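You operate a simulated robot arm through the tools that you are given. There is no shell and no other tool. Be economical: measure what you need, move in short steps, check, and stop when the job is done.

The job below is to be done with a simulated robot arm. You get a single attempt, and the scene is never put back.

## Task
Change the metal roller in the dock for the black rubber one.
Fine: lever free, stop back, metal roller on the bench; then stop up and lever locked. Where these are worked on the way, their far stop is far enough and under half their travel is too little: steel stop.

It is judged by the outcome, as a careful person would: the job done as asked, and still so three seconds after it is handed in. It fails if anything else is knocked over, pushed out of place, dropped, spilled or broken.

## Robot
A 6-joint arm with a two-finger parallel gripper on a trunk, on a base that drives. Base frame: it is fixed to the floor where the robot stands at the start and does not move with it; the origin is under the middle of the robot, x ahead of it, y to its left, z up; the surface under the hand at the start is at about z = 0.78. Readings come in m, rad, newtons and seconds.
Its first joint turns from -2.897 to 2.897 rad. Places, roughly: dock rails [0.7, 0.4, 0.8]; free part of the long white bench [0.4, 1.4, 0.8]; long grey core (36x6x6 cm) [0.3, 1.7, 0.8]; red lever [0.6, 0, 0.8]; steel stop [0.7, 0.3, 0.8]. Payload 3.91 kg.
The TCP is the grasp point between the finger pads, 0.03 m short of the fingertips. In the tool frame z runs along the fingers and y along their closing line. The gripper opens to 0.11 m. The fingers are 0.02 m wide and 0.01 m thick; the gripper's body (0.048 by 0.112 m) begins 0.055 m behind the TCP.
Orientation is that of the tool frame in the base frame, as a unit quaternion [w, x, y, z]. With the fingers straight down and closing along the base's y, the tool's x points along the base's -x, its y along +y and its z along -z.

## Interface
- The arm moves only by the tool move_arm. Its argument "deltas" is a list of rows, each an object of numbers (a shift or turn left out is 0, a gripper value left out holds the last): "dx", "dy", "dz": the shift along the tool's x, y, z in units of 150 mm (1.0 is 150 mm); "ax", "ay", "az": the turn, a rotation vector about the tool's x, y, z in units of 180 degrees (1.0 is 180 degrees); "claw": the gripper command, from -1 (shut) to 1 (fully open), values between in proportion. In form: [{"dx": .., "dy": .., "dz": .., "ax": .., "ay": .., "az": .., "claw": ..}, ...]. A call has 1 to 12 rows; each row is the pose to reach, as a shift and turn from the pose commanded when the call began, along the tool's axes at that moment. A call with a number of a shift or a turn outside -1 to 1 is refused whole. Rows are played at 5 a second. More than 0.05 m and 0.15 rad between two rows, or a gripper value outside its range, and nothing of the call is played. Where a pose cannot be reached the arm comes as near as it can. A force on the tool above 90 N (or 10 N above the force at the start of the call, whichever is more), or a blocked arm, ends the call early, and 0.2 s more pass. The fingers move at their own pace (about 0.108 m/s each) and stop on an object; they squeeze with about 28 N. The grip force told is the motor's: it shows also when the fingers shut on nothing. Time passes only in rows, and 0.2 s behind the last, so rows that repeat a pose let the fingers close. The reply holds the time, the measured pose of the TCP, the force on the tool along the base axes, the opening and the grip force, in the units named above and with some noise, with the torque about the TCP (base axes, N m) and any sound that the robot's microphone picked up.
- Cameras (640 x 400 px; columns grow to the right, rows downward): "scene" is now at [0.4053, 0.5419, 1.1934]; the picture's right is [0.00, -0.17, -0.99], its down [-0.68, -0.73, 0.12] and it looks along [-0.74, 0.67, -0.11] (base axes); focal length 214 px, centre (320, 200). "wrist" rides on the gripper at [0.072, 0.017, -0.103] in the tool frame; the picture's right is [-0.23, 0.97, 0.00], its down [-0.76, -0.18, -0.62] and it looks along [-0.61, -0.14, 0.78] (tool axes); focal length 222 px, centre (320, 200). There is no depth. A picture from a camera that has moved, and an enlarged one, comes with that camera's place and axes in the base frame and with its lens.
- grab_frame(camera): a new picture of that camera. No time passes.
- steer(legs): drives the robot by 1 to 6 legs, each [ahead, left, turn to the left] in m, m and rad, along the robot's own axes; the way and the turn of a leg run together, so that a leg with both is an arc; at most 1.5 m and 3.142 rad a leg. The arm and the cameras ride along, it lands a little off, and it stops where it bumps. It gives what a move gives.
- head_to(pan, tilt): turns the head with the scene camera to pan (to the left, within 1.396 rad either way) and tilt (down, from -0.506 to 1.204), counted from straight ahead of the robot. It gives what a move gives.
- close_up(camera, box): a new picture of the part [left, top, right, bottom] of that camera's present view, enlarged. No time passes.
- job_done(): hands the job in; it is judged then, once.

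Work in short steps. Places have to be worked out from the pictures, the camera data and where the tool is seen: move nearer, look again, correct. Check each grasp and each placing, and mend what went wrong. You have 120 turns and 78 pictures in all, those below and enlarged ones among them. Open the gripper and draw the arm clear of the work before you hand the job in, unless the task says otherwise; then end with one line.

The tools are called after "Request:" as name(argument=value, ...) on one line, values as JSON. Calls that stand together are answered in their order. move_arm: Moves the arm, as the interface text tells. Its arguments: {"type":"object","properties":{"deltas":{"type":"array","items":{"type":"object","properties":{"dx":{"type":"number"},"dy":{"type":"number"},"dz":{"type":"number"},"ax":{"type":"number"},"ay":{"type":"number"},"az":{"type":"number"},"claw":{"type":"number"}}}}},"required":["deltas"]} The other tools are called the same way: steer (legs) drives the base; head_to (pan, tilt) turns the head that bears the scene camera; grab_frame (camera) takes a picture; close_up (camera, box) takes an enlarged picture of a part of a camera's view; job_done () hands the job in.

At the start:

```text
clock: 0.0
eef_pos: [0.3699, 0.4637, 1.0767]
orientation: [0.0, -0.001, 1.0, 0.0]
wrist_force: [-0.2, -0.5, 0.6]
moment: [-0.04, 0.02, -0.05]
width: 0.1101
gripper_force: 0.1
robot x, y, heading: [-0.0013, -0.0006, 0.002]
head pan, tilt: [1.4, 0.827]
```

scene: 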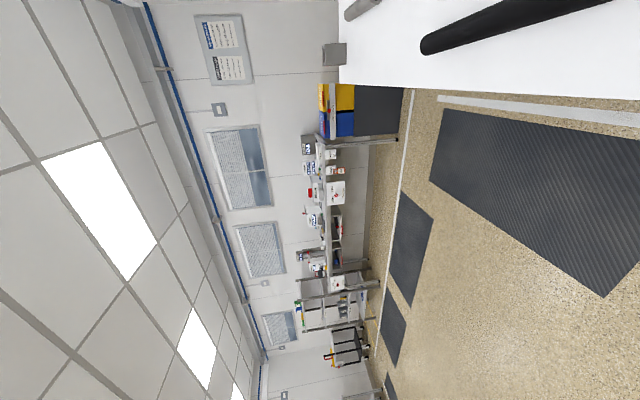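
wrist: 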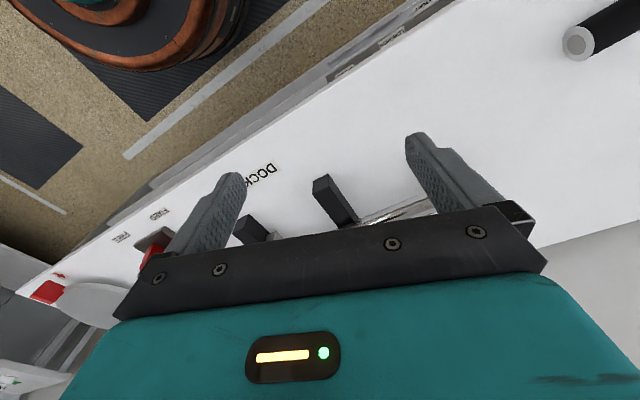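

The scene camera looks off to the left and its picture is rolled. I turn the head towards the dock to see it.

Request:
head_to(pan=0.3, tilt=0.9)

Request:
grab_frame(camera="scene")

```text
clock: 1.3
eef_pos: [0.3696, 0.4639, 1.076]
orientation: [0.0, -0.001, 1.0, 0.0]
wrist_force: [-0.1, 0.1, 0.0]
moment: [-0.02, 0.01, 0.03]
width: 0.11
gripper_force: 0.0
robot x, y, heading: [0.0023, -0.0003, 0.004]
head pan, tilt: [0.3, 0.901]
```

```text
75 pictures are left
camera scene: at [0.3996, 0.4861, 1.1347], right [0.0, -0.95, -0.3], down [-0.62, -0.23, 0.75], along [-0.78, 0.18, -0.59], focal length 214 px, centre (320, 200)
```

scene: 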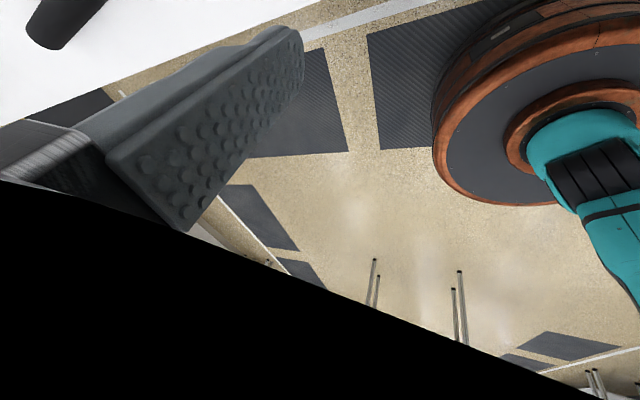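

The head frame seems pitched down 90°, so a negative tilt should look ahead and down onto the bench.

Request:
head_to(pan=0.0, tilt=-0.5)

Request:
grab_frame(camera="scene")

```text
clock: 2.9
eef_pos: [0.3704, 0.4621, 1.0762]
orientation: [0.0, 0.0, 1.0, 0.0]
wrist_force: [-0.1, -0.3, -0.2]
moment: [0.0, -0.01, 0.0]
width: 0.11
gripper_force: 0.0
robot x, y, heading: [-0.0017, 0.0001, -0.006]
head pan, tilt: [0.0, -0.499]
```

```text
74 pictures are left
camera scene: at [0.5196, 0.4638, 1.1397], right [0.0, -1.0, 0.0], down [-0.88, 0.0, -0.48], along [0.48, 0.0, -0.88], focal length 214 px, centre (320, 200)
```

scene: 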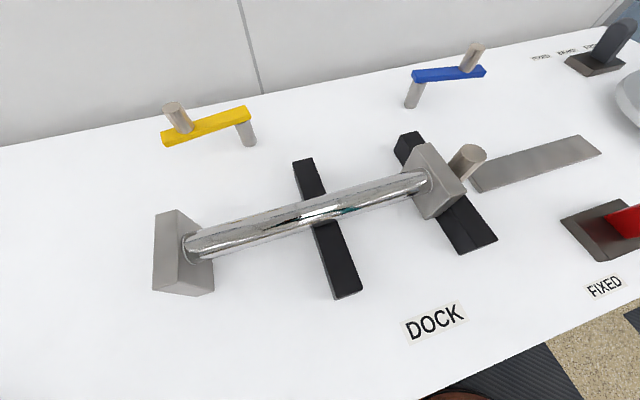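

The dock is clear: the metal roller lies between a fixed end block at its left and the steel stop at its right, which has a peg handle. The red lever is further right, so I look that way and then left.

Request:
head_to(pan=-0.8, tilt=-0.3)

Request:
grab_frame(camera="scene")

Request:
head_to(pan=0.9, tilt=-0.2)

Request:
grab_frame(camera="scene")

```text
clock: 4.0
eef_pos: [0.3696, 0.4626, 1.077]
orientation: [0.0, -0.001, 1.0, -0.001]
wrist_force: [-0.4, 0.0, -0.1]
moment: [-0.02, -0.03, -0.02]
width: 0.11
gripper_force: 0.1
robot x, y, heading: [0.0002, -0.0011, 0.001]
head pan, tilt: [-0.799, -0.3]
```

```text
73 pictures are left
camera scene: at [0.5052, 0.4075, 1.152], right [0.0, -0.7, 0.72], down [-0.95, -0.21, -0.21], along [0.3, -0.68, -0.67], focal length 214 px, centre (320, 200)
```

scene: 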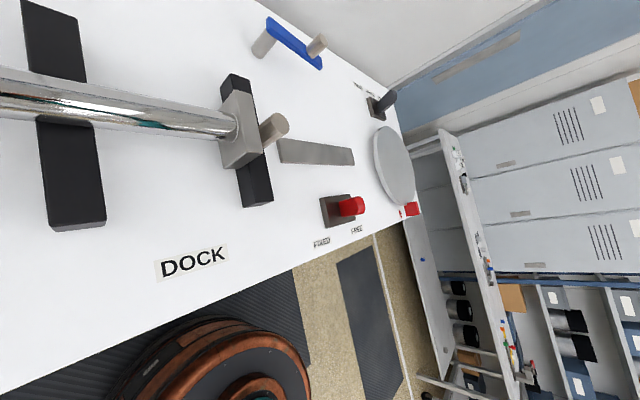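

```text
clock: 5.7
eef_pos: [0.3695, 0.4632, 1.0768]
orientation: [0.0, -0.001, 1.0, 0.001]
wrist_force: [-0.9, 0.4, -0.5]
moment: [-0.02, -0.02, -0.04]
width: 0.11
gripper_force: 0.2
robot x, y, heading: [-0.0013, -0.0011, 0.002]
head pan, tilt: [0.901, -0.201]
```

```text
72 pictures are left
camera scene: at [0.4971, 0.529, 1.1551], right [0.0, -0.62, -0.78], down [-0.98, 0.16, -0.12], along [0.2, 0.77, -0.61], focal length 214 px, centre (320, 200)
```

scene: 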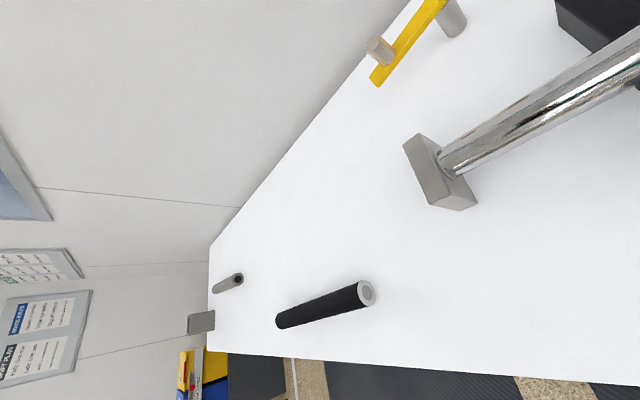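

The black rubber roller lies at about (0.40,0.83) to (0.28,1.15), and the metal roller at about (0.61,0.65) to (0.715,0.30). I look closely at the lever, the stop and the labels.

Request:
head_to(pan=-0.7, tilt=-0.3)

Request:
close_up(camera="scene", box=[200, 20, 440, 260])

Request:
close_up(camera="wrist", box=[0, 150, 240, 320])

```text
clock: 7.4
eef_pos: [0.3704, 0.4634, 1.0764]
orientation: [0.0, -0.001, 1.0, 0.0]
wrist_force: [-0.4, -0.1, 0.0]
moment: [-0.01, 0.0, 0.01]
width: 0.1099
gripper_force: 0.1
robot x, y, heading: [-0.0004, -0.0028, 0.001]
head pan, tilt: [-0.7, -0.3]
```

```text
1.67 times, centred on (320, 140) of scene
camera zoom: at [0.5052, 0.4132, 1.1466], right [0.0, -0.77, 0.64], down [-0.96, -0.19, -0.23], along [0.3, -0.61, -0.73], focal length 358 px, centre (320, 300)
```

zoom: 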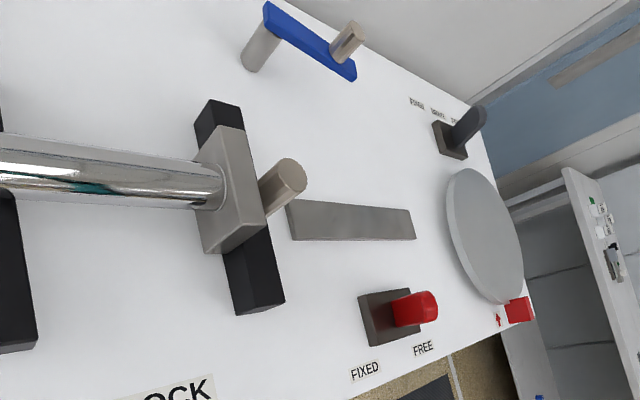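

```text
2.35 times, centred on (120, 235) of wrist
camera zoom: at [0.2983, 0.4801, 1.1799], right [0.23, 0.97, 0.0], down [0.76, -0.18, 0.62], along [0.61, -0.14, -0.78], focal length 523 px, centre (791, 118)
```

zoom: 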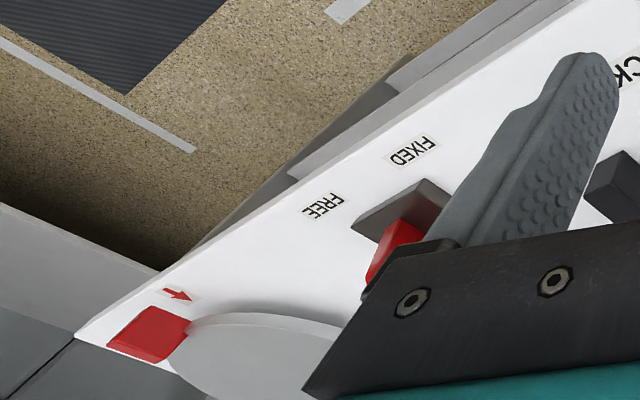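

I need an overhead view of the lever and stop. I move the hand 0.15 m to the right and see whether the scene camera rides along.

Request:
move_arm(deltas=[{"dy": -0.3}, {"dy": -0.6}, {"dy": -0.9}, {"dy": -1.0}])

Request:
move_arm(deltas=[{"dy": -0.3}, {"dy": -0.6}, {"dy": -0.9}, {"dy": -1.0}])

Request:
head_to(pan=-0.2, tilt=-0.4)

Request:
grab_frame(camera="scene")

```text
clock: 8.4
eef_pos: [0.3702, 0.3131, 1.076]
orientation: [0.0, -0.001, 1.0, 0.0]
wrist_force: [-0.3, 0.6, -0.3]
moment: [0.01, 0.01, 0.02]
width: 0.11
gripper_force: 0.1
robot x, y, heading: [0.0008, 0.002, 0.002]
head pan, tilt: [-0.7, -0.3]
```

```text
clock: 9.4
eef_pos: [0.3707, 0.1641, 1.0768]
orientation: [-0.001, 0.0, 1.0, 0.001]
wrist_force: [-0.2, -0.2, -0.9]
moment: [-0.02, 0.02, -0.01]
width: 0.1101
gripper_force: 0.1
robot x, y, heading: [-0.0031, 0.0031, 0.001]
head pan, tilt: [-0.7, -0.3]
```

```text
clock: 10.3
eef_pos: [0.3695, 0.164, 1.0765]
orientation: [0.0, -0.001, 1.0, 0.001]
wrist_force: [-0.4, -0.2, 0.6]
moment: [0.02, -0.02, 0.0]
width: 0.1101
gripper_force: 0.0
robot x, y, heading: [0.0009, -0.0023, -0.0]
head pan, tilt: [-0.201, -0.4]
```

```text
69 pictures are left
camera scene: at [0.5136, 0.1497, 1.1349], right [0.0, -0.98, 0.2], down [-0.92, -0.08, -0.38], along [0.39, -0.18, -0.9], focal length 214 px, centre (320, 200)
```

scene: 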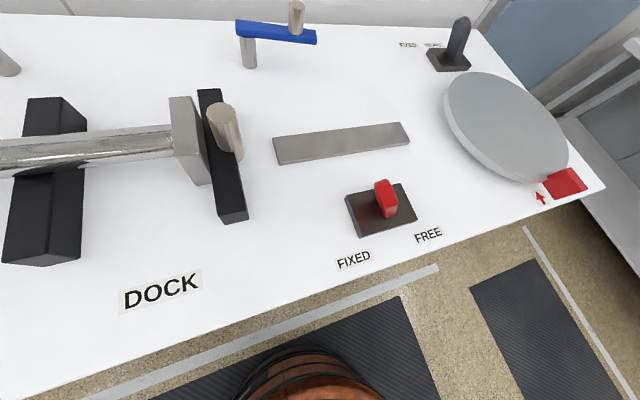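

The scene camera rides on the hand, which is useful. I move over the lever for a straight-down view.

Request:
move_arm(deltas=[{"dy": -0.3}, {"dy": -0.6}, {"dy": -0.9}, {"dy": -1.0}])

Request:
head_to(pan=0.0, tilt=-0.45)

Request:
grab_frame(camera="scene")

Request:
close_up(camera="scene", box=[180, 100, 420, 320])

```text
clock: 11.3
eef_pos: [0.3708, 0.0134, 1.0771]
orientation: [0.0, -0.001, 1.0, 0.001]
wrist_force: [-0.7, 0.3, -0.3]
moment: [0.02, 0.01, 0.02]
width: 0.1099
gripper_force: 0.2
robot x, y, heading: [0.0037, 0.0011, 0.001]
head pan, tilt: [-0.201, -0.4]
```

```text
clock: 12.1
eef_pos: [0.3697, 0.0135, 1.0769]
orientation: [0.001, -0.002, 1.0, 0.001]
wrist_force: [-0.6, -0.6, 0.2]
moment: [0.03, 0.0, 0.02]
width: 0.1098
gripper_force: 0.1
robot x, y, heading: [0.004, 0.0029, -0.002]
head pan, tilt: [0.0, -0.45]
```

```text
68 pictures are left
camera scene: at [0.5163, 0.0136, 1.1367], right [0.0, -1.0, 0.0], down [-0.9, 0.0, -0.44], along [0.44, 0.0, -0.9], focal length 214 px, centre (320, 200)
```

scene: 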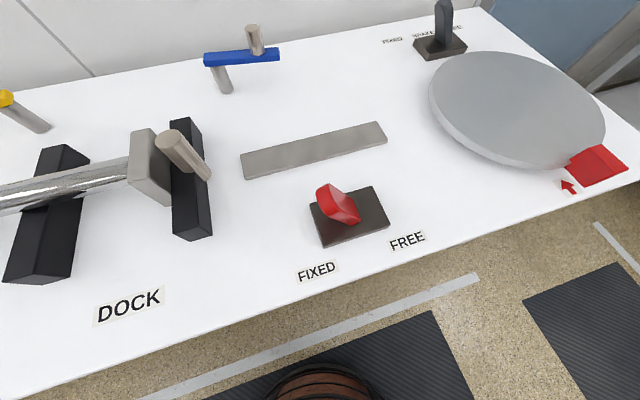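

```text
1.82 times, centred on (300, 210) of scene
camera zoom: at [0.5163, 0.0136, 1.1367], right [0.0, -1.0, 0.0], down [-0.9, 0.0, -0.44], along [0.44, 0.0, -0.9], focal length 390 px, centre (356, 182)
```

zoom: 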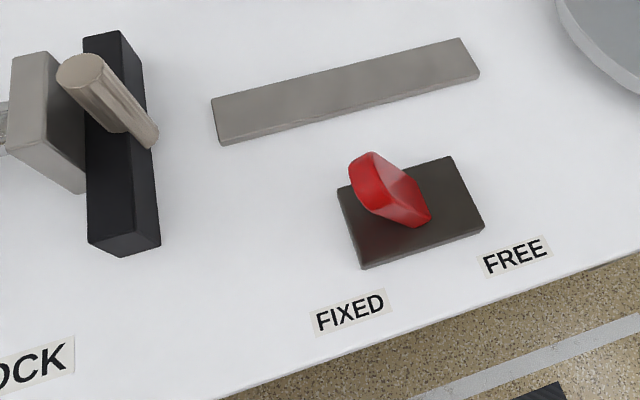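

The lever leans toward FIXED: its tip is at about (0.657,0.007,0.889) and its pivot near (0.65,-0.03). The bench is yawed about 17°. I shut the gripper and move to just left of the lever, staying high.

Request:
move_arm(deltas=[{"dx": -0.3, "dy": 0.1, "claw": -1}, {"dx": -0.6, "dy": 0.25, "claw": -1}, {"dx": -0.9, "dy": 0.4, "claw": -1}, {"dx": -0.95, "dy": 0.4, "claw": -1}])

Request:
move_arm(deltas=[{"dx": -0.3}, {"dx": -0.6}, {"dx": -0.9}, {"dx": -0.95, "dz": 0.3}, {"dx": -0.95, "dz": 0.6}, {"dx": -0.95, "dz": 0.6}])

Request:
grab_frame(camera="wrist")

```text
refused: row 2 steps farther than a row can; nothing moved
```

```text
clock: 13.4
eef_pos: [0.5131, 0.0126, 0.9865]
orientation: [0.001, -0.001, 1.0, 0.0]
wrist_force: [-0.3, -0.3, 0.0]
moment: [0.03, -0.04, 0.01]
width: 0.1101
gripper_force: 0.1
robot x, y, heading: [0.0016, 0.0003, -0.002]
head pan, tilt: [0.0, -0.45]
```

```text
66 pictures are left
camera wrist: at [0.4411, 0.029, 1.0903], right [0.23, 0.97, 0.0], down [0.76, -0.18, 0.62], along [0.61, -0.14, -0.78], focal length 222 px, centre (320, 200)
```

wrist: 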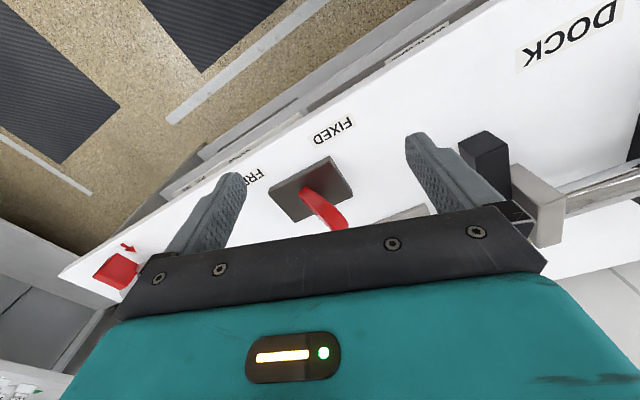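

The first call was refused for too big a step and the second ran. The hand is now at (0.513,0.013,0.987), so I finish the approach with the gripper shut.

Request:
move_arm(deltas=[{"dy": 0.3, "claw": -1}, {"dx": -0.25, "dy": 0.45, "claw": -1}, {"dx": -0.55, "dy": 0.45}, {"dx": -0.85, "dy": 0.45}, {"dx": -0.96, "dy": 0.45}, {"dx": -0.96, "dy": 0.45}])

Request:
head_to(pan=-0.6, tilt=0.4)

Request:
grab_frame(camera="scene")

Request:
grab_frame(camera="wrist")

```text
clock: 14.8
eef_pos: [0.6573, 0.0807, 0.9876]
orientation: [0.001, -0.001, 1.0, 0.0]
wrist_force: [0.1, 0.3, 0.3]
moment: [-0.01, 0.01, -0.03]
width: 0.0002
gripper_force: 27.9
robot x, y, heading: [-0.001, 0.0022, 0.002]
head pan, tilt: [0.0, -0.45]
```

```text
clock: 16.0
eef_pos: [0.6571, 0.081, 0.9871]
orientation: [0.0, -0.001, 1.0, 0.001]
wrist_force: [-0.9, 0.2, -0.5]
moment: [0.01, -0.01, -0.01]
width: 0.0002
gripper_force: 28.2
robot x, y, heading: [-0.0014, -0.0013, -0.001]
head pan, tilt: [-0.6, 0.4]
```

```text
65 pictures are left
camera scene: at [0.7299, 0.0293, 1.0406], right [0.0, -0.83, 0.56], down [-0.92, 0.22, 0.32], along [-0.39, -0.52, -0.76], focal length 214 px, centre (320, 200)
```

scene: 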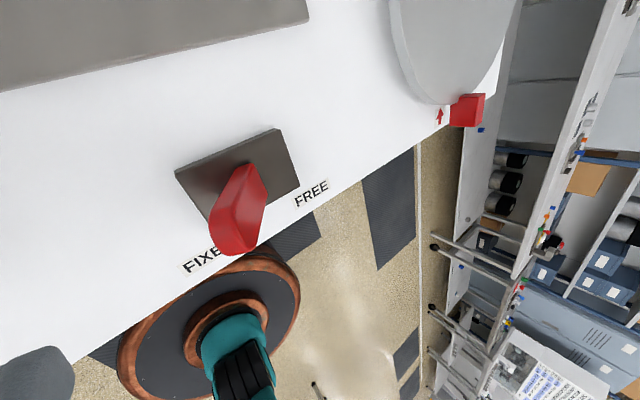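

```text
64 pictures are left
camera wrist: at [0.5854, 0.0979, 1.0902], right [0.23, 0.97, 0.0], down [0.76, -0.18, 0.62], along [0.61, -0.14, -0.78], focal length 222 px, centre (320, 200)
```

wrist: 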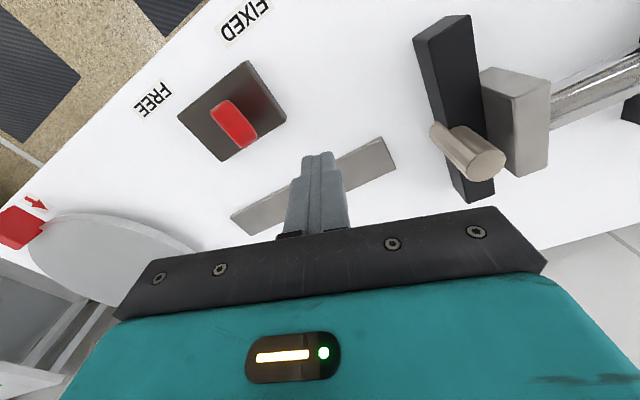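

The path is clear on the left of the lever. I lower to z≈0.865, then push along the bench's right direction.

Request:
move_arm(deltas=[{"dz": 0.3}, {"dz": 0.6}, {"dz": 0.8}, {"dz": 0.8}])

Request:
move_arm(deltas=[{"dx": -0.037, "dy": -0.128}, {"dx": -0.075, "dy": -0.256}, {"dx": -0.112, "dy": -0.384}, {"dx": -0.15, "dy": -0.512}, {"dx": -0.187, "dy": -0.64}, {"dx": -0.187, "dy": -0.64}])

Request:
grab_frame(camera="wrist")

```text
clock: 17.0
eef_pos: [0.6567, 0.0836, 0.866]
orientation: [0.0, -0.001, 1.0, 0.001]
wrist_force: [0.4, -0.7, 0.2]
moment: [-0.01, -0.01, -0.01]
width: 0.0
gripper_force: 28.6
robot x, y, heading: [-0.001, 0.005, 0.004]
head pan, tilt: [-0.6, 0.4]
```

```text
clock: 18.4
eef_pos: [0.6859, -0.0153, 0.8669]
orientation: [0.001, -0.001, 1.0, 0.001]
wrist_force: [-0.2, 0.2, -0.7]
moment: [0.01, -0.01, 0.02]
width: 0.0001
gripper_force: 28.1
robot x, y, heading: [0.0022, -0.0023, -0.004]
head pan, tilt: [-0.6, 0.4]
```

```text
63 pictures are left
camera wrist: at [0.6138, 0.0026, 0.97], right [0.23, 0.97, 0.0], down [0.76, -0.18, 0.62], along [0.61, -0.14, -0.78], focal length 222 px, centre (320, 200)
```

wrist: 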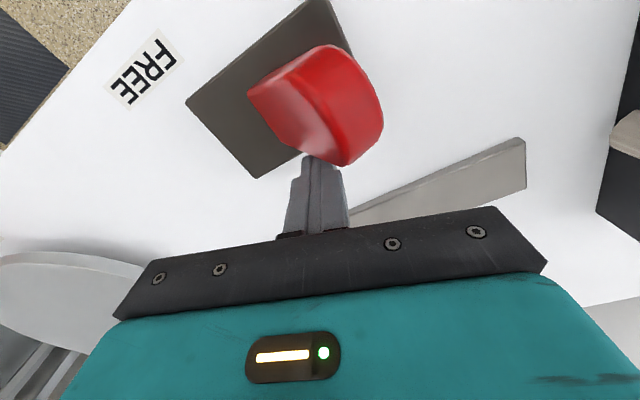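

The fingers passed behind the lever, whose head is at about (0.64,-0.003). I go back left, shift closer to the robot and push again.

Request:
move_arm(deltas=[{"dx": 0.06, "dy": 0.25}, {"dx": 0.12, "dy": 0.5}, {"dx": 0.187, "dy": 0.67}, {"dx": 0.45, "dy": 0.67}, {"dx": 0.45, "dy": 0.67}])

Request:
move_arm(deltas=[{"dx": -0.037, "dy": -0.128}, {"dx": -0.075, "dy": -0.256}, {"dx": -0.112, "dy": -0.384}, {"dx": -0.15, "dy": -0.512}, {"dx": -0.187, "dy": -0.64}, {"dx": -0.22, "dy": -0.76}, {"dx": -0.22, "dy": -0.76}])

Request:
grab_frame(camera="wrist")

```text
clock: 19.6
eef_pos: [0.6163, 0.0874, 0.865]
orientation: [0.0, 0.0, 1.0, 0.0]
wrist_force: [-1.1, 0.5, -0.7]
moment: [0.01, 0.06, -0.03]
width: 0.0
gripper_force: 28.5
robot x, y, heading: [0.0026, -0.0001, -0.003]
head pan, tilt: [-0.6, 0.4]
```

```text
clock: 21.2
eef_pos: [0.6516, -0.0277, 0.8676]
orientation: [0.001, 0.0, 1.0, -0.001]
wrist_force: [5.6, 12.5, 13.4]
moment: [0.21, -0.3, 0.15]
width: 0.0002
gripper_force: 27.6
robot x, y, heading: [-0.0008, -0.0009, -0.003]
head pan, tilt: [-0.6, 0.4]
```

```text
62 pictures are left
camera wrist: at [0.5793, -0.0103, 0.9705], right [0.23, 0.97, 0.0], down [0.76, -0.18, 0.62], along [0.61, -0.14, -0.78], focal length 222 px, centre (320, 200)
```

wrist: 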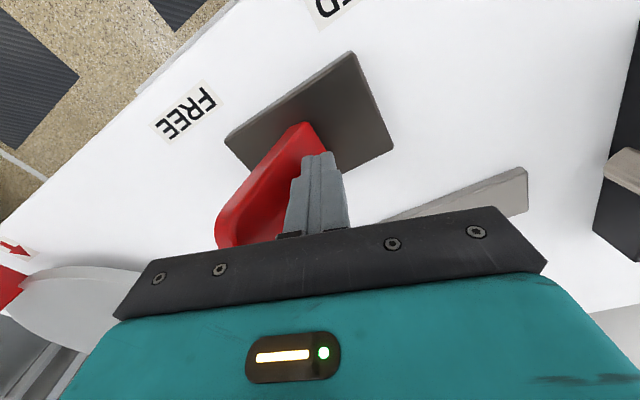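

The lever now leans toward FREE. I push a bit further to reach its far stop.

Request:
move_arm(deltas=[{"dx": -0.04, "dy": -0.13}, {"dx": -0.08, "dy": -0.26}, {"dx": -0.1, "dy": -0.34}, {"dx": -0.1, "dy": -0.34}])

Request:
grab_frame(camera="wrist")

```text
clock: 21.6
eef_pos: [0.6526, -0.0295, 0.8667]
orientation: [-0.003, -0.006, 1.0, 0.005]
wrist_force: [-13.3, 19.9, 15.6]
moment: [0.53, 0.26, 0.07]
width: 0.0
gripper_force: 27.9
robot x, y, heading: [-0.0021, 0.0028, 0.006]
head pan, tilt: [-0.6, 0.4]
stopped in row 1: the force on the tool passed its limit at 112 N (the readings are from after the stop); the commanded pose is now the measured one
```

```text
61 pictures are left
camera wrist: at [0.5804, -0.0141, 0.9711], right [0.22, 0.98, 0.01], down [0.77, -0.17, 0.62], along [0.6, -0.13, -0.79], focal length 222 px, centre (320, 200)
```

wrist: 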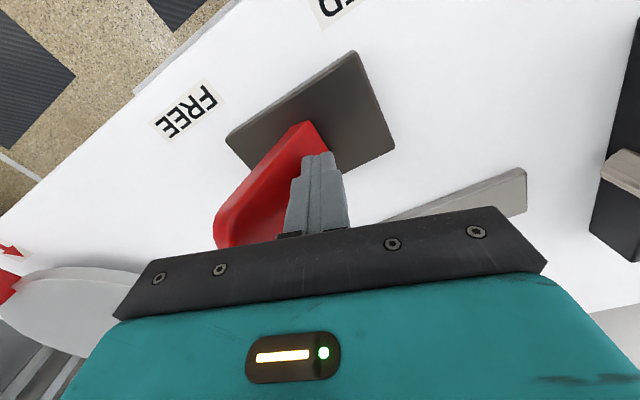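

The lever is at its far FREE stop, as the force spike shows. I back off left and up, then look at the steel stop.

Request:
move_arm(deltas=[{"dy": 0.2}, {"dy": 0.4}, {"dy": 0.4, "dz": -0.3}, {"dy": 0.4, "dz": -0.6}, {"dy": 0.4, "dz": -0.9}, {"dy": 0.4, "dz": -1.0}])

Request:
move_arm(deltas=[{"dx": 0.3}, {"dx": 0.6, "dz": 0.0}, {"dx": 0.8, "dz": 0.1}, {"dx": 0.8, "dz": 0.1}])

Request:
head_to(pan=0.35, tilt=-0.5)

Request:
grab_frame(camera="scene")

```text
clock: 23.0
eef_pos: [0.6538, 0.0275, 1.0177]
orientation: [-0.003, -0.005, 1.0, 0.005]
wrist_force: [0.2, -0.1, -0.6]
moment: [0.01, 0.0, 0.01]
width: 0.0
gripper_force: 27.6
robot x, y, heading: [0.0035, -0.0035, 0.005]
head pan, tilt: [-0.6, 0.4]
```

```text
clock: 24.0
eef_pos: [0.5323, 0.0251, 1.002]
orientation: [-0.003, -0.005, 1.0, 0.005]
wrist_force: [-0.4, 0.4, -0.4]
moment: [0.0, 0.01, 0.01]
width: 0.0
gripper_force: 27.7
robot x, y, heading: [0.0025, 0.0052, 0.003]
head pan, tilt: [-0.6, 0.4]
```

```text
clock: 25.2
eef_pos: [0.5339, 0.0269, 1.0016]
orientation: [-0.002, -0.005, 1.0, 0.004]
wrist_force: [0.0, -0.8, -0.4]
moment: [-0.02, -0.05, -0.01]
width: 0.0
gripper_force: 28.0
robot x, y, heading: [-0.0021, 0.0004, 0.005]
head pan, tilt: [0.351, -0.499]
```

```text
60 pictures are left
camera scene: at [0.6837, 0.0503, 1.0689], right [0.01, -0.94, -0.35], down [-0.88, 0.16, -0.44], along [0.47, 0.31, -0.82], focal length 214 px, centre (320, 200)
```

scene: 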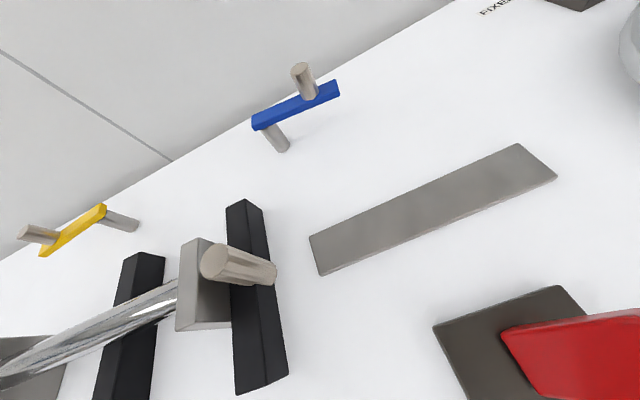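

The block overhangs the right rail, and the vertical peg at about (0.735,0.235), top z 0.90, is the stop's handle. Its slide direction along the strip is r=(0.29,-0.957). I yaw the gripper 73° so it closes across the slide and move toward the peg.

Request:
move_arm(deltas=[{"dx": -0.1, "dy": 0.11, "az": 0.045, "claw": 0.2}, {"dx": -0.2, "dy": 0.22, "az": 0.09}, {"dx": -0.3, "dy": 0.33, "az": 0.135}, {"dx": -0.4, "dy": 0.44, "az": 0.18}, {"dx": -0.5, "dy": 0.55, "az": 0.225}, {"dx": -0.6, "dy": 0.66, "az": 0.27}, {"dx": -0.7, "dy": 0.77, "az": 0.315}, {"dx": -0.8, "dy": 0.88, "az": 0.36}, {"dx": -0.9, "dy": 0.99, "az": 0.406}, {"dx": -0.9, "dy": 0.99, "az": 0.406}])

Request:
head_to(pan=-0.0, tilt=0.0)

Request:
grab_frame(camera="scene")

Request:
grab_frame(camera="wrist")

```text
clock: 27.4
eef_pos: [0.6667, 0.1764, 1.0026]
orientation: [-0.006, 0.591, 0.806, 0.002]
wrist_force: [0.0, 0.1, -0.1]
moment: [-0.01, 0.04, -0.02]
width: 0.0661
gripper_force: 0.1
robot x, y, heading: [0.0015, 0.0, 0.003]
head pan, tilt: [0.351, -0.499]
```

```text
clock: 28.4
eef_pos: [0.6669, 0.1748, 1.001]
orientation: [-0.005, 0.591, 0.806, 0.003]
wrist_force: [-0.1, -0.6, -0.4]
moment: [0.0, 0.0, 0.01]
width: 0.066
gripper_force: 0.1
robot x, y, heading: [-0.0007, 0.0028, 0.005]
head pan, tilt: [0.0, 0.0]
```

```text
59 pictures are left
camera scene: at [0.7001, 0.0708, 1.0415], right [-0.95, -0.3, 0.0], down [-0.3, 0.95, 0.01], along [0.0, 0.01, -1.0], focal length 214 px, centre (320, 200)
```

scene: 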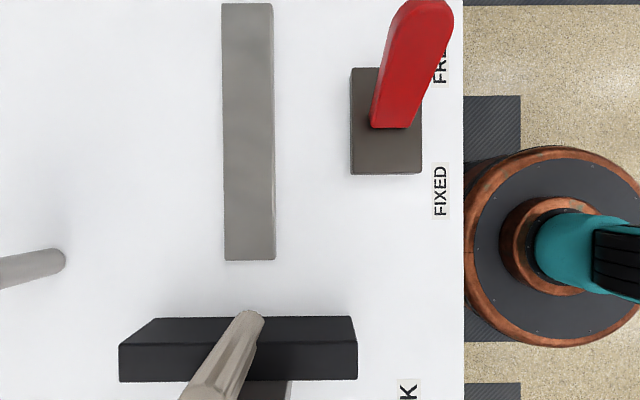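

```text
58 pictures are left
camera wrist: at [0.6628, 0.2489, 1.1064], right [1.0, 0.08, -0.01], down [0.06, -0.79, 0.62], along [0.04, -0.61, -0.79], focal length 222 px, centre (320, 200)
```

wrist: 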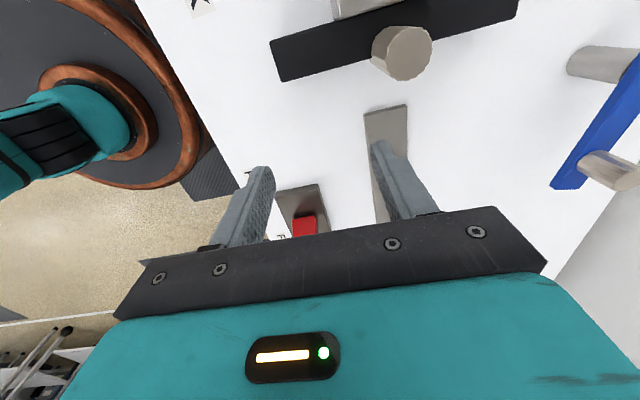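

The yaw aligns with the strip and I estimate the peg axis at (0.732,0.237). I move above it and check before going down.

Request:
move_arm(deltas=[{"dx": 0.13, "dy": 0.27}, {"dx": 0.263, "dy": 0.533}, {"dx": 0.263, "dy": 0.533, "dz": 0.3}, {"dx": 0.263, "dy": 0.533, "dz": 0.3}])

Request:
head_to(pan=0.0, tilt=0.6)

Request:
grab_frame(camera="scene")

Request:
grab_frame(camera="wrist")

```text
clock: 29.4
eef_pos: [0.7304, 0.2373, 0.9569]
orientation: [-0.004, 0.592, 0.806, 0.002]
wrist_force: [0.2, 0.4, 0.7]
moment: [-0.01, -0.02, 0.03]
width: 0.0663
gripper_force: 0.0
robot x, y, heading: [-0.003, 0.0, 0.009]
head pan, tilt: [0.0, 0.0]
```

```text
clock: 30.4
eef_pos: [0.7303, 0.2369, 0.9575]
orientation: [-0.005, 0.591, 0.806, 0.002]
wrist_force: [-0.2, -0.5, -0.8]
moment: [0.0, -0.02, 0.02]
width: 0.0659
gripper_force: 0.1
robot x, y, heading: [0.0039, -0.0014, 0.008]
head pan, tilt: [0.0, 0.6]
```

```text
57 pictures are left
camera scene: at [0.7468, 0.185, 0.9991], right [-0.95, -0.3, 0.0], down [-0.24, 0.78, 0.57], along [-0.17, 0.55, -0.82], focal length 214 px, centre (320, 200)
```

scene: 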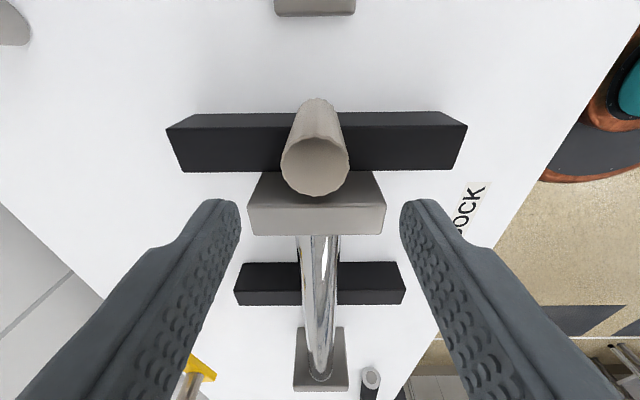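

```text
56 pictures are left
camera wrist: at [0.7262, 0.3106, 1.0619], right [1.0, 0.08, -0.01], down [0.06, -0.79, 0.62], along [0.04, -0.61, -0.79], focal length 222 px, centre (320, 200)
```

wrist: 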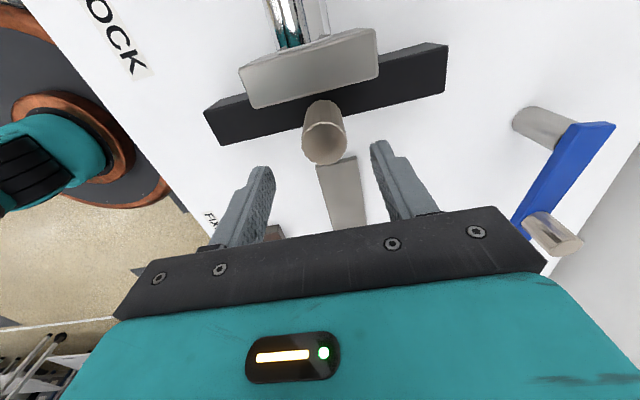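

The peg is centred between the fingers and the block stands just left of it. I shift 8 mm right, lower to z≈0.88 and close.

Request:
move_arm(deltas=[{"dx": -0.05, "dz": 0.0}, {"dx": -0.05, "dz": 0.25}, {"dx": -0.05, "dz": 0.5}, {"dx": -0.05, "dz": 0.5, "claw": -1}, {"dx": -0.05, "dz": 0.5, "claw": -1}, {"dx": -0.05, "dz": 0.5, "claw": -1}])

Request:
grab_frame(camera="scene")

```text
clock: 31.8
eef_pos: [0.7354, 0.2325, 0.8829]
orientation: [-0.005, 0.591, 0.806, 0.002]
wrist_force: [53.4, 16.8, -1.2]
moment: [0.33, -1.0, 0.25]
width: 0.036
gripper_force: 44.9
robot x, y, heading: [0.0002, -0.0008, 0.002]
head pan, tilt: [0.0, 0.6]
```

```text
55 pictures are left
camera scene: at [0.751, 0.1798, 0.9233], right [-0.95, -0.3, 0.0], down [-0.24, 0.78, 0.57], along [-0.17, 0.55, -0.82], focal length 214 px, centre (320, 200)
```

scene: 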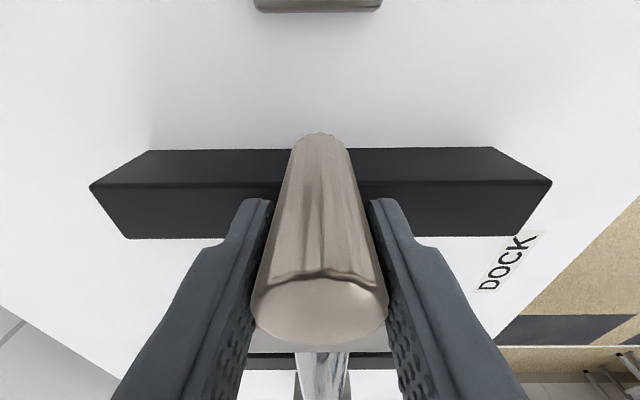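

The peg (36 mm) is gripped with some side load toward +n. I relieve it with a small shift and then slide the stop along r.

Request:
move_arm(deltas=[{"dy": 0.015, "claw": -1}, {"dy": 0.025}, {"dy": 0.025}])

Request:
move_arm(deltas=[{"dx": -0.1}, {"dx": -0.2}, {"dx": -0.3}, {"dx": -0.4}, {"dx": -0.4}])

Request:
grab_frame(camera="scene")

```text
clock: 32.6
eef_pos: [0.7347, 0.2332, 0.881]
orientation: [-0.006, 0.591, 0.806, 0.002]
wrist_force: [-4.3, -1.0, -9.3]
moment: [0.21, -0.89, 0.28]
width: 0.0359
gripper_force: 44.8
robot x, y, heading: [-0.0032, -0.0003, 0.004]
head pan, tilt: [0.0, 0.6]
```

```text
clock: 33.8
eef_pos: [0.7543, 0.1745, 0.8821]
orientation: [-0.006, 0.592, 0.806, 0.001]
wrist_force: [-40.6, -11.1, -27.6]
moment: [0.05, -1.01, 0.38]
width: 0.036
gripper_force: 44.7
robot x, y, heading: [-0.0007, 0.0018, 0.004]
head pan, tilt: [0.0, 0.6]
```

```text
54 pictures are left
camera scene: at [0.7701, 0.122, 0.9234], right [-0.95, -0.3, 0.0], down [-0.24, 0.78, 0.57], along [-0.18, 0.55, -0.82], focal length 214 px, centre (320, 200)
```

scene: 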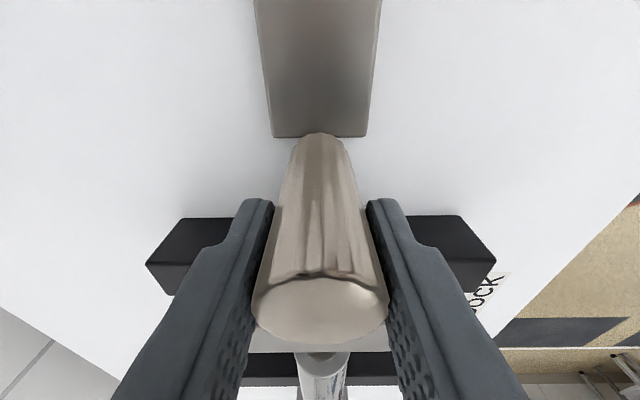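

The stop slides. I correct the small sideways load and continue to its far stop.

Request:
move_arm(deltas=[{"dx": -0.05, "dy": -0.02}, {"dx": -0.15, "dy": -0.025}, {"dx": -0.25, "dy": -0.03}, {"dx": -0.35, "dy": -0.035}, {"dx": -0.4, "dy": -0.037}, {"dx": -0.4, "dy": -0.037}])

Request:
move_arm(deltas=[{"dx": -0.1, "dy": -0.005}, {"dx": -0.2, "dy": -0.01}, {"dx": -0.3, "dy": -0.015}, {"dx": -0.4, "dy": -0.02}, {"dx": -0.5, "dy": -0.025}, {"dx": -0.6, "dy": -0.03}, {"dx": -0.6, "dy": -0.03}])

Request:
grab_frame(camera="scene")

```text
clock: 35.2
eef_pos: [0.772, 0.1187, 0.8828]
orientation: [-0.004, 0.591, 0.807, 0.003]
wrist_force: [22.1, 6.8, -14.7]
moment: [-0.62, 0.17, 0.24]
width: 0.0359
gripper_force: 45.4
robot x, y, heading: [0.0011, 0.0023, 0.003]
head pan, tilt: [0.0, 0.6]
stopped in row 6: the force on the tool passed its limit at 92 N (the readings are from after the stop); the commanded pose is now the measured one
```

```text
clock: 36.3
eef_pos: [0.7897, 0.0645, 0.8819]
orientation: [-0.001, 0.59, 0.808, 0.006]
wrist_force: [30.8, 6.2, -12.1]
moment: [-0.51, 0.94, -0.1]
width: 0.0361
gripper_force: 45.2
robot x, y, heading: [0.0013, 0.0024, 0.006]
head pan, tilt: [0.0, 0.6]
stopped in row 5: the force on the tool passed its limit at 91 N (the readings are from after the stop); the commanded pose is now the measured one
```

```text
53 pictures are left
camera scene: at [0.8054, 0.012, 0.9235], right [-0.95, -0.3, -0.01], down [-0.25, 0.78, 0.57], along [-0.17, 0.55, -0.82], focal length 214 px, centre (320, 200)
```

scene: 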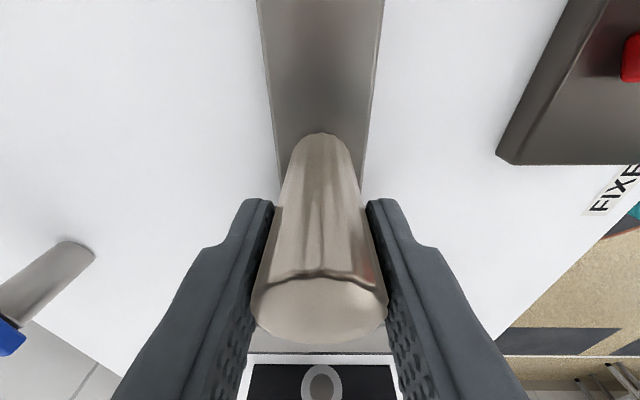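

The stop has moved about 0.18 m along (0.31,-0.951), and the halts came from sideways load. I relieve that and continue straight.

Request:
move_arm(deltas=[{"dy": 0.012}, {"dx": -0.1, "dy": 0.012}, {"dx": -0.2, "dy": 0.012}, {"dx": -0.3, "dy": 0.012}, {"dx": -0.4, "dy": 0.012}, {"dx": -0.5, "dy": 0.012}, {"dx": -0.5, "dy": 0.012}])

Request:
grab_frame(camera="wrist")

```text
clock: 37.9
eef_pos: [0.8122, -0.0076, 0.8809]
orientation: [-0.002, 0.59, 0.807, 0.006]
wrist_force: [12.7, 6.8, -28.9]
moment: [-0.52, 1.27, 0.27]
width: 0.0361
gripper_force: 45.1
robot x, y, heading: [0.0008, 0.0029, 0.006]
head pan, tilt: [0.0, 0.6]
```

```text
52 pictures are left
camera wrist: at [0.8071, 0.0656, 0.9867], right [1.0, 0.08, 0.0], down [0.06, -0.79, 0.61], along [0.05, -0.61, -0.79], focal length 222 px, centre (320, 200)
```

wrist: 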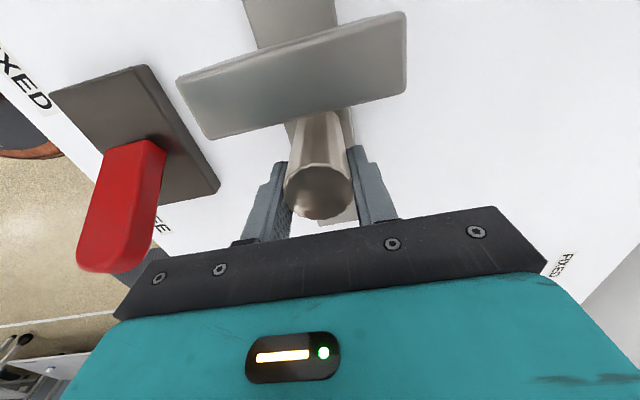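

It's still sliding freely, now 0.25 m along. I continue to the far stop.

Request:
move_arm(deltas=[{"dx": -0.1}, {"dx": -0.2}, {"dx": -0.3}, {"dx": -0.4}, {"dx": -0.5}, {"dx": -0.6}, {"dx": -0.6}])

Request:
head_to(pan=0.0, tilt=0.9)

Request:
grab_frame(camera="scene")

```text
clock: 39.5
eef_pos: [0.8384, -0.0979, 0.8828]
orientation: [-0.001, 0.592, 0.806, 0.006]
wrist_force: [-0.3, -0.4, 0.0]
moment: [0.0, 0.01, -0.01]
width: 0.0
gripper_force: 37.5
robot x, y, heading: [0.0033, 0.0065, 0.008]
head pan, tilt: [0.0, 0.6]
```

```text
clock: 40.3
eef_pos: [0.8384, -0.0919, 0.8833]
orientation: [-0.002, 0.591, 0.807, 0.006]
wrist_force: [0.2, 0.0, 0.2]
moment: [0.01, 0.02, 0.0]
width: 0.0
gripper_force: 37.6
robot x, y, heading: [0.0041, -0.0003, 0.006]
head pan, tilt: [0.0, 0.901]
```

```text
51 pictures are left
camera scene: at [0.8472, -0.1223, 0.9374], right [-0.95, -0.3, -0.01], down [-0.19, 0.58, 0.79], along [-0.23, 0.75, -0.61], focal length 214 px, centre (320, 200)
```

scene: 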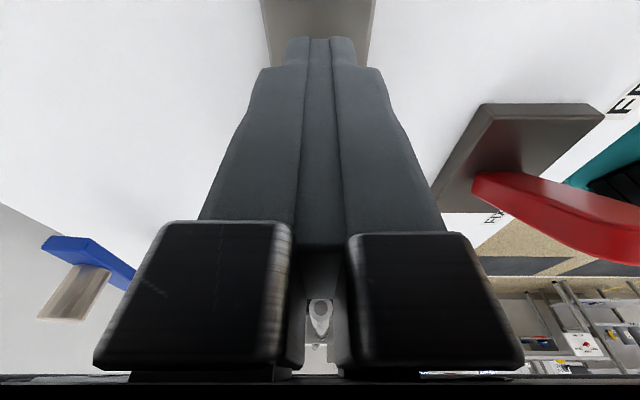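

The grip slipped off once the stop reached its end, as intended. I raise the hand and look at the stop and dock.

Request:
move_arm(deltas=[{"dz": -0.3}, {"dz": -0.6}, {"dz": -0.9}, {"dz": -1.0}, {"dz": -1.0, "claw": 1}])

Request:
move_arm(deltas=[{"dx": 0.3}, {"dx": 0.6}, {"dx": 0.9, "dy": -0.1}, {"dx": 1.0, "dy": -0.3}, {"dx": 1.0, "dy": -0.3}])

Request:
head_to(pan=0.0, tilt=0.3)

Request:
grab_frame(camera="scene")

Request:
grab_frame(camera="wrist")

```text
clock: 41.5
eef_pos: [0.8379, -0.0943, 1.0329]
orientation: [-0.002, 0.591, 0.807, 0.007]
wrist_force: [-0.9, 0.0, -0.3]
moment: [0.02, 0.0, -0.03]
width: 0.0816
gripper_force: 0.0
robot x, y, heading: [0.0005, -0.0001, 0.004]
head pan, tilt: [0.0, 0.901]
```

```text
clock: 42.7
eef_pos: [0.7487, 0.0342, 1.0331]
orientation: [-0.002, 0.589, 0.808, 0.006]
wrist_force: [0.2, -0.1, 0.0]
moment: [0.01, 0.02, 0.02]
width: 0.1099
gripper_force: 0.1
robot x, y, heading: [0.0014, -0.0003, 0.007]
head pan, tilt: [0.0, 0.901]
```

```text
clock: 43.7
eef_pos: [0.7487, 0.0336, 1.0336]
orientation: [-0.002, 0.591, 0.807, 0.007]
wrist_force: [-0.2, -0.9, -0.3]
moment: [0.0, 0.01, -0.01]
width: 0.1101
gripper_force: 0.2
robot x, y, heading: [-0.0023, 0.0011, 0.008]
head pan, tilt: [0.0, 0.3]
```

```text
50 pictures are left
camera scene: at [0.7738, -0.0438, 1.0696], right [-0.95, -0.3, -0.01], down [-0.29, 0.91, 0.31], along [-0.08, 0.29, -0.95], focal length 214 px, centre (320, 200)
```

scene: 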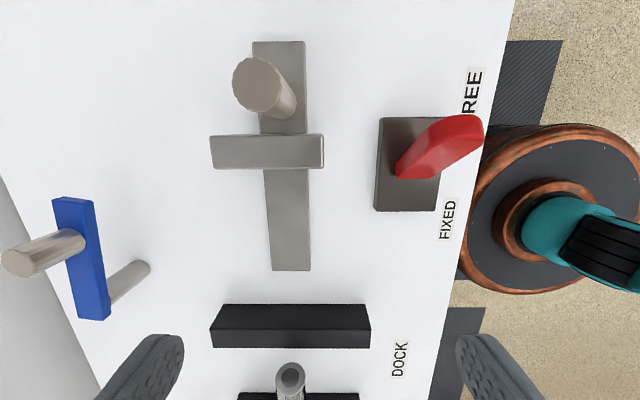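

```text
49 pictures are left
camera wrist: at [0.7438, 0.1074, 1.1378], right [1.0, 0.08, 0.01], down [0.06, -0.79, 0.61], along [0.05, -0.61, -0.79], focal length 222 px, centre (320, 200)
```

wrist: 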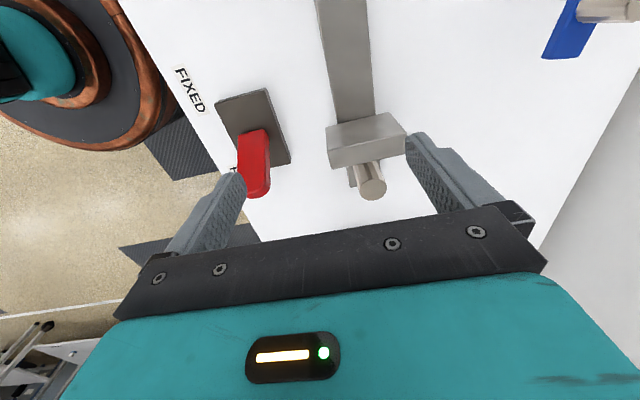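

The stop is well back and the lever is free. Next I move above the middle of the metal roller, keeping the gripper closing across it.

Request:
move_arm(deltas=[{"dx": 0.3, "dy": 0.1}, {"dx": 0.6, "dy": 0.2}, {"dx": 0.9, "dy": 0.3}, {"dx": 1.0, "dy": 0.33}])

Request:
move_arm(deltas=[{"dx": 0.3}, {"dx": 0.6}, {"dx": 0.9}, {"dx": 1.0}])

Request:
move_arm(deltas=[{"dx": 0.3}, {"dx": 0.6}, {"dx": 0.9}, {"dx": 1.0}, {"dx": 1.0}])

Request:
head_to(pan=0.0, tilt=0.6)

Request:
grab_frame(camera="scene")

Request:
grab_frame(camera="wrist")

```text
clock: 44.7
eef_pos: [0.7507, 0.1923, 1.0374]
orientation: [-0.002, 0.59, 0.807, 0.007]
wrist_force: [0.0, -0.6, -0.4]
moment: [-0.01, 0.01, -0.02]
width: 0.1102
gripper_force: 0.0
robot x, y, heading: [-0.0002, 0.0037, 0.005]
head pan, tilt: [0.0, 0.3]
```

```text
clock: 45.7
eef_pos: [0.705, 0.3343, 1.0368]
orientation: [-0.003, 0.591, 0.807, 0.007]
wrist_force: [-0.3, 0.6, 1.0]
moment: [0.01, -0.01, -0.02]
width: 0.1102
gripper_force: 0.1
robot x, y, heading: [0.0006, 0.0013, 0.006]
head pan, tilt: [0.0, 0.3]
```

```text
clock: 46.9
eef_pos: [0.6607, 0.4775, 1.039]
orientation: [-0.001, 0.59, 0.807, 0.007]
wrist_force: [0.5, 0.0, -0.4]
moment: [-0.01, -0.02, 0.03]
width: 0.1101
gripper_force: 0.1
robot x, y, heading: [0.0034, 0.0027, 0.01]
head pan, tilt: [0.0, 0.3]
```

```text
clock: 47.7
eef_pos: [0.6594, 0.478, 1.0395]
orientation: [-0.002, 0.59, 0.807, 0.006]
wrist_force: [-0.7, -0.1, -0.3]
moment: [0.0, -0.02, -0.04]
width: 0.1101
gripper_force: 0.1
robot x, y, heading: [0.0035, 0.0038, 0.007]
head pan, tilt: [0.0, 0.6]
```

```text
48 pictures are left
camera scene: at [0.677, 0.4255, 1.0802], right [-0.95, -0.3, -0.01], down [-0.25, 0.78, 0.57], along [-0.17, 0.55, -0.82], focal length 214 px, centre (320, 200)
```

scene: 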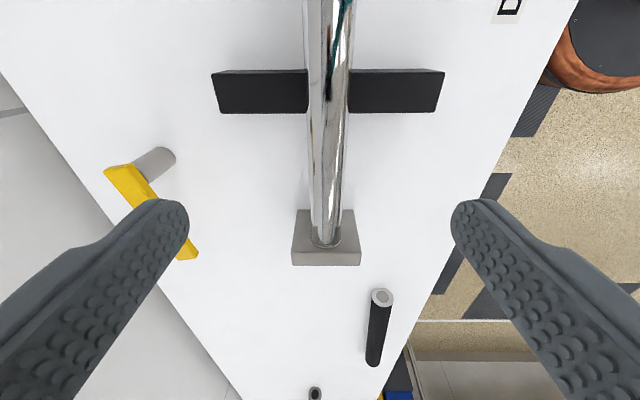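

```text
47 pictures are left
camera wrist: at [0.6553, 0.5507, 1.1431], right [1.0, 0.08, 0.01], down [0.06, -0.79, 0.61], along [0.05, -0.61, -0.79], focal length 222 px, centre (320, 200)
```

wrist: 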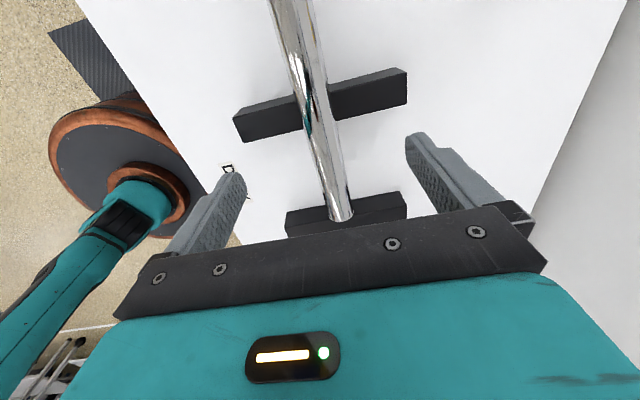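

The roller runs almost centred under the gripper. I zoom on its left end at the fixed block to see how it is held.

Request:
close_up(camera="scene", box=[260, 150, 400, 290])

```text
2.86 times, centred on (330, 220) of scene
camera zoom: at [0.677, 0.4255, 1.0802], right [-0.95, -0.3, -0.01], down [-0.25, 0.78, 0.57], along [-0.17, 0.55, -0.82], focal length 613 px, centre (291, 143)
```

zoom: 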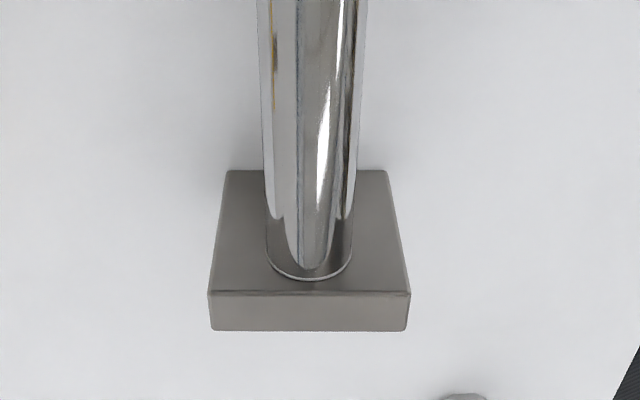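

The roller's left end seats against a boss on the fixed block, so I should slide it right before lifting. Its top is at about z 0.885 and its centre lies right over the left rail, so I keep the fingertips above the rail and go down gradually.

Request:
move_arm(deltas=[{"dx": -0.12, "dy": -0.043}, {"dx": -0.12, "dy": -0.043, "dz": 0.3}, {"dx": -0.12, "dy": -0.043, "dz": 0.6}, {"dx": -0.12, "dy": -0.043, "dz": 0.8}, {"dx": -0.12, "dy": -0.043, "dz": 0.8}])

Request:
grab_frame(camera="scene")

Request:
grab_frame(camera="wrist")

```text
clock: 48.9
eef_pos: [0.6595, 0.4602, 0.918]
orientation: [-0.001, 0.591, 0.807, 0.006]
wrist_force: [-1.0, -1.0, -0.6]
moment: [0.02, 0.01, -0.01]
width: 0.1101
gripper_force: 0.0
robot x, y, heading: [0.0017, 0.0002, 0.003]
head pan, tilt: [0.0, 0.6]
```

```text
45 pictures are left
camera scene: at [0.6758, 0.4082, 0.9595], right [-0.95, -0.3, -0.01], down [-0.25, 0.78, 0.57], along [-0.17, 0.55, -0.82], focal length 214 px, centre (320, 200)
```

scene: 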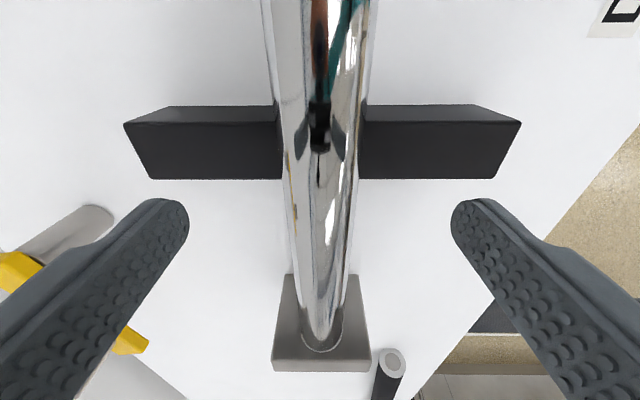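

```text
44 pictures are left
camera wrist: at [0.6541, 0.5334, 1.0224], right [1.0, 0.08, 0.01], down [0.06, -0.79, 0.61], along [0.05, -0.61, -0.79], focal length 222 px, centre (320, 200)
```

wrist: 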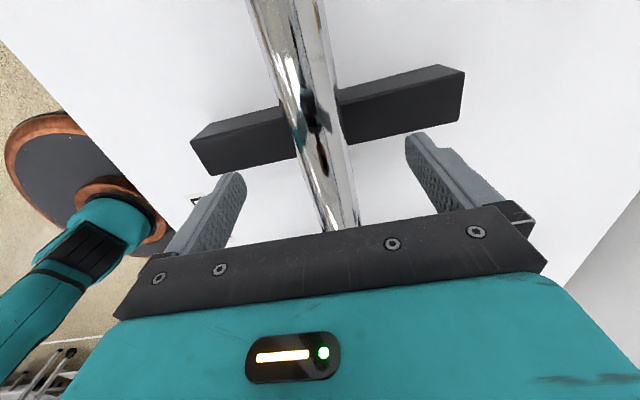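

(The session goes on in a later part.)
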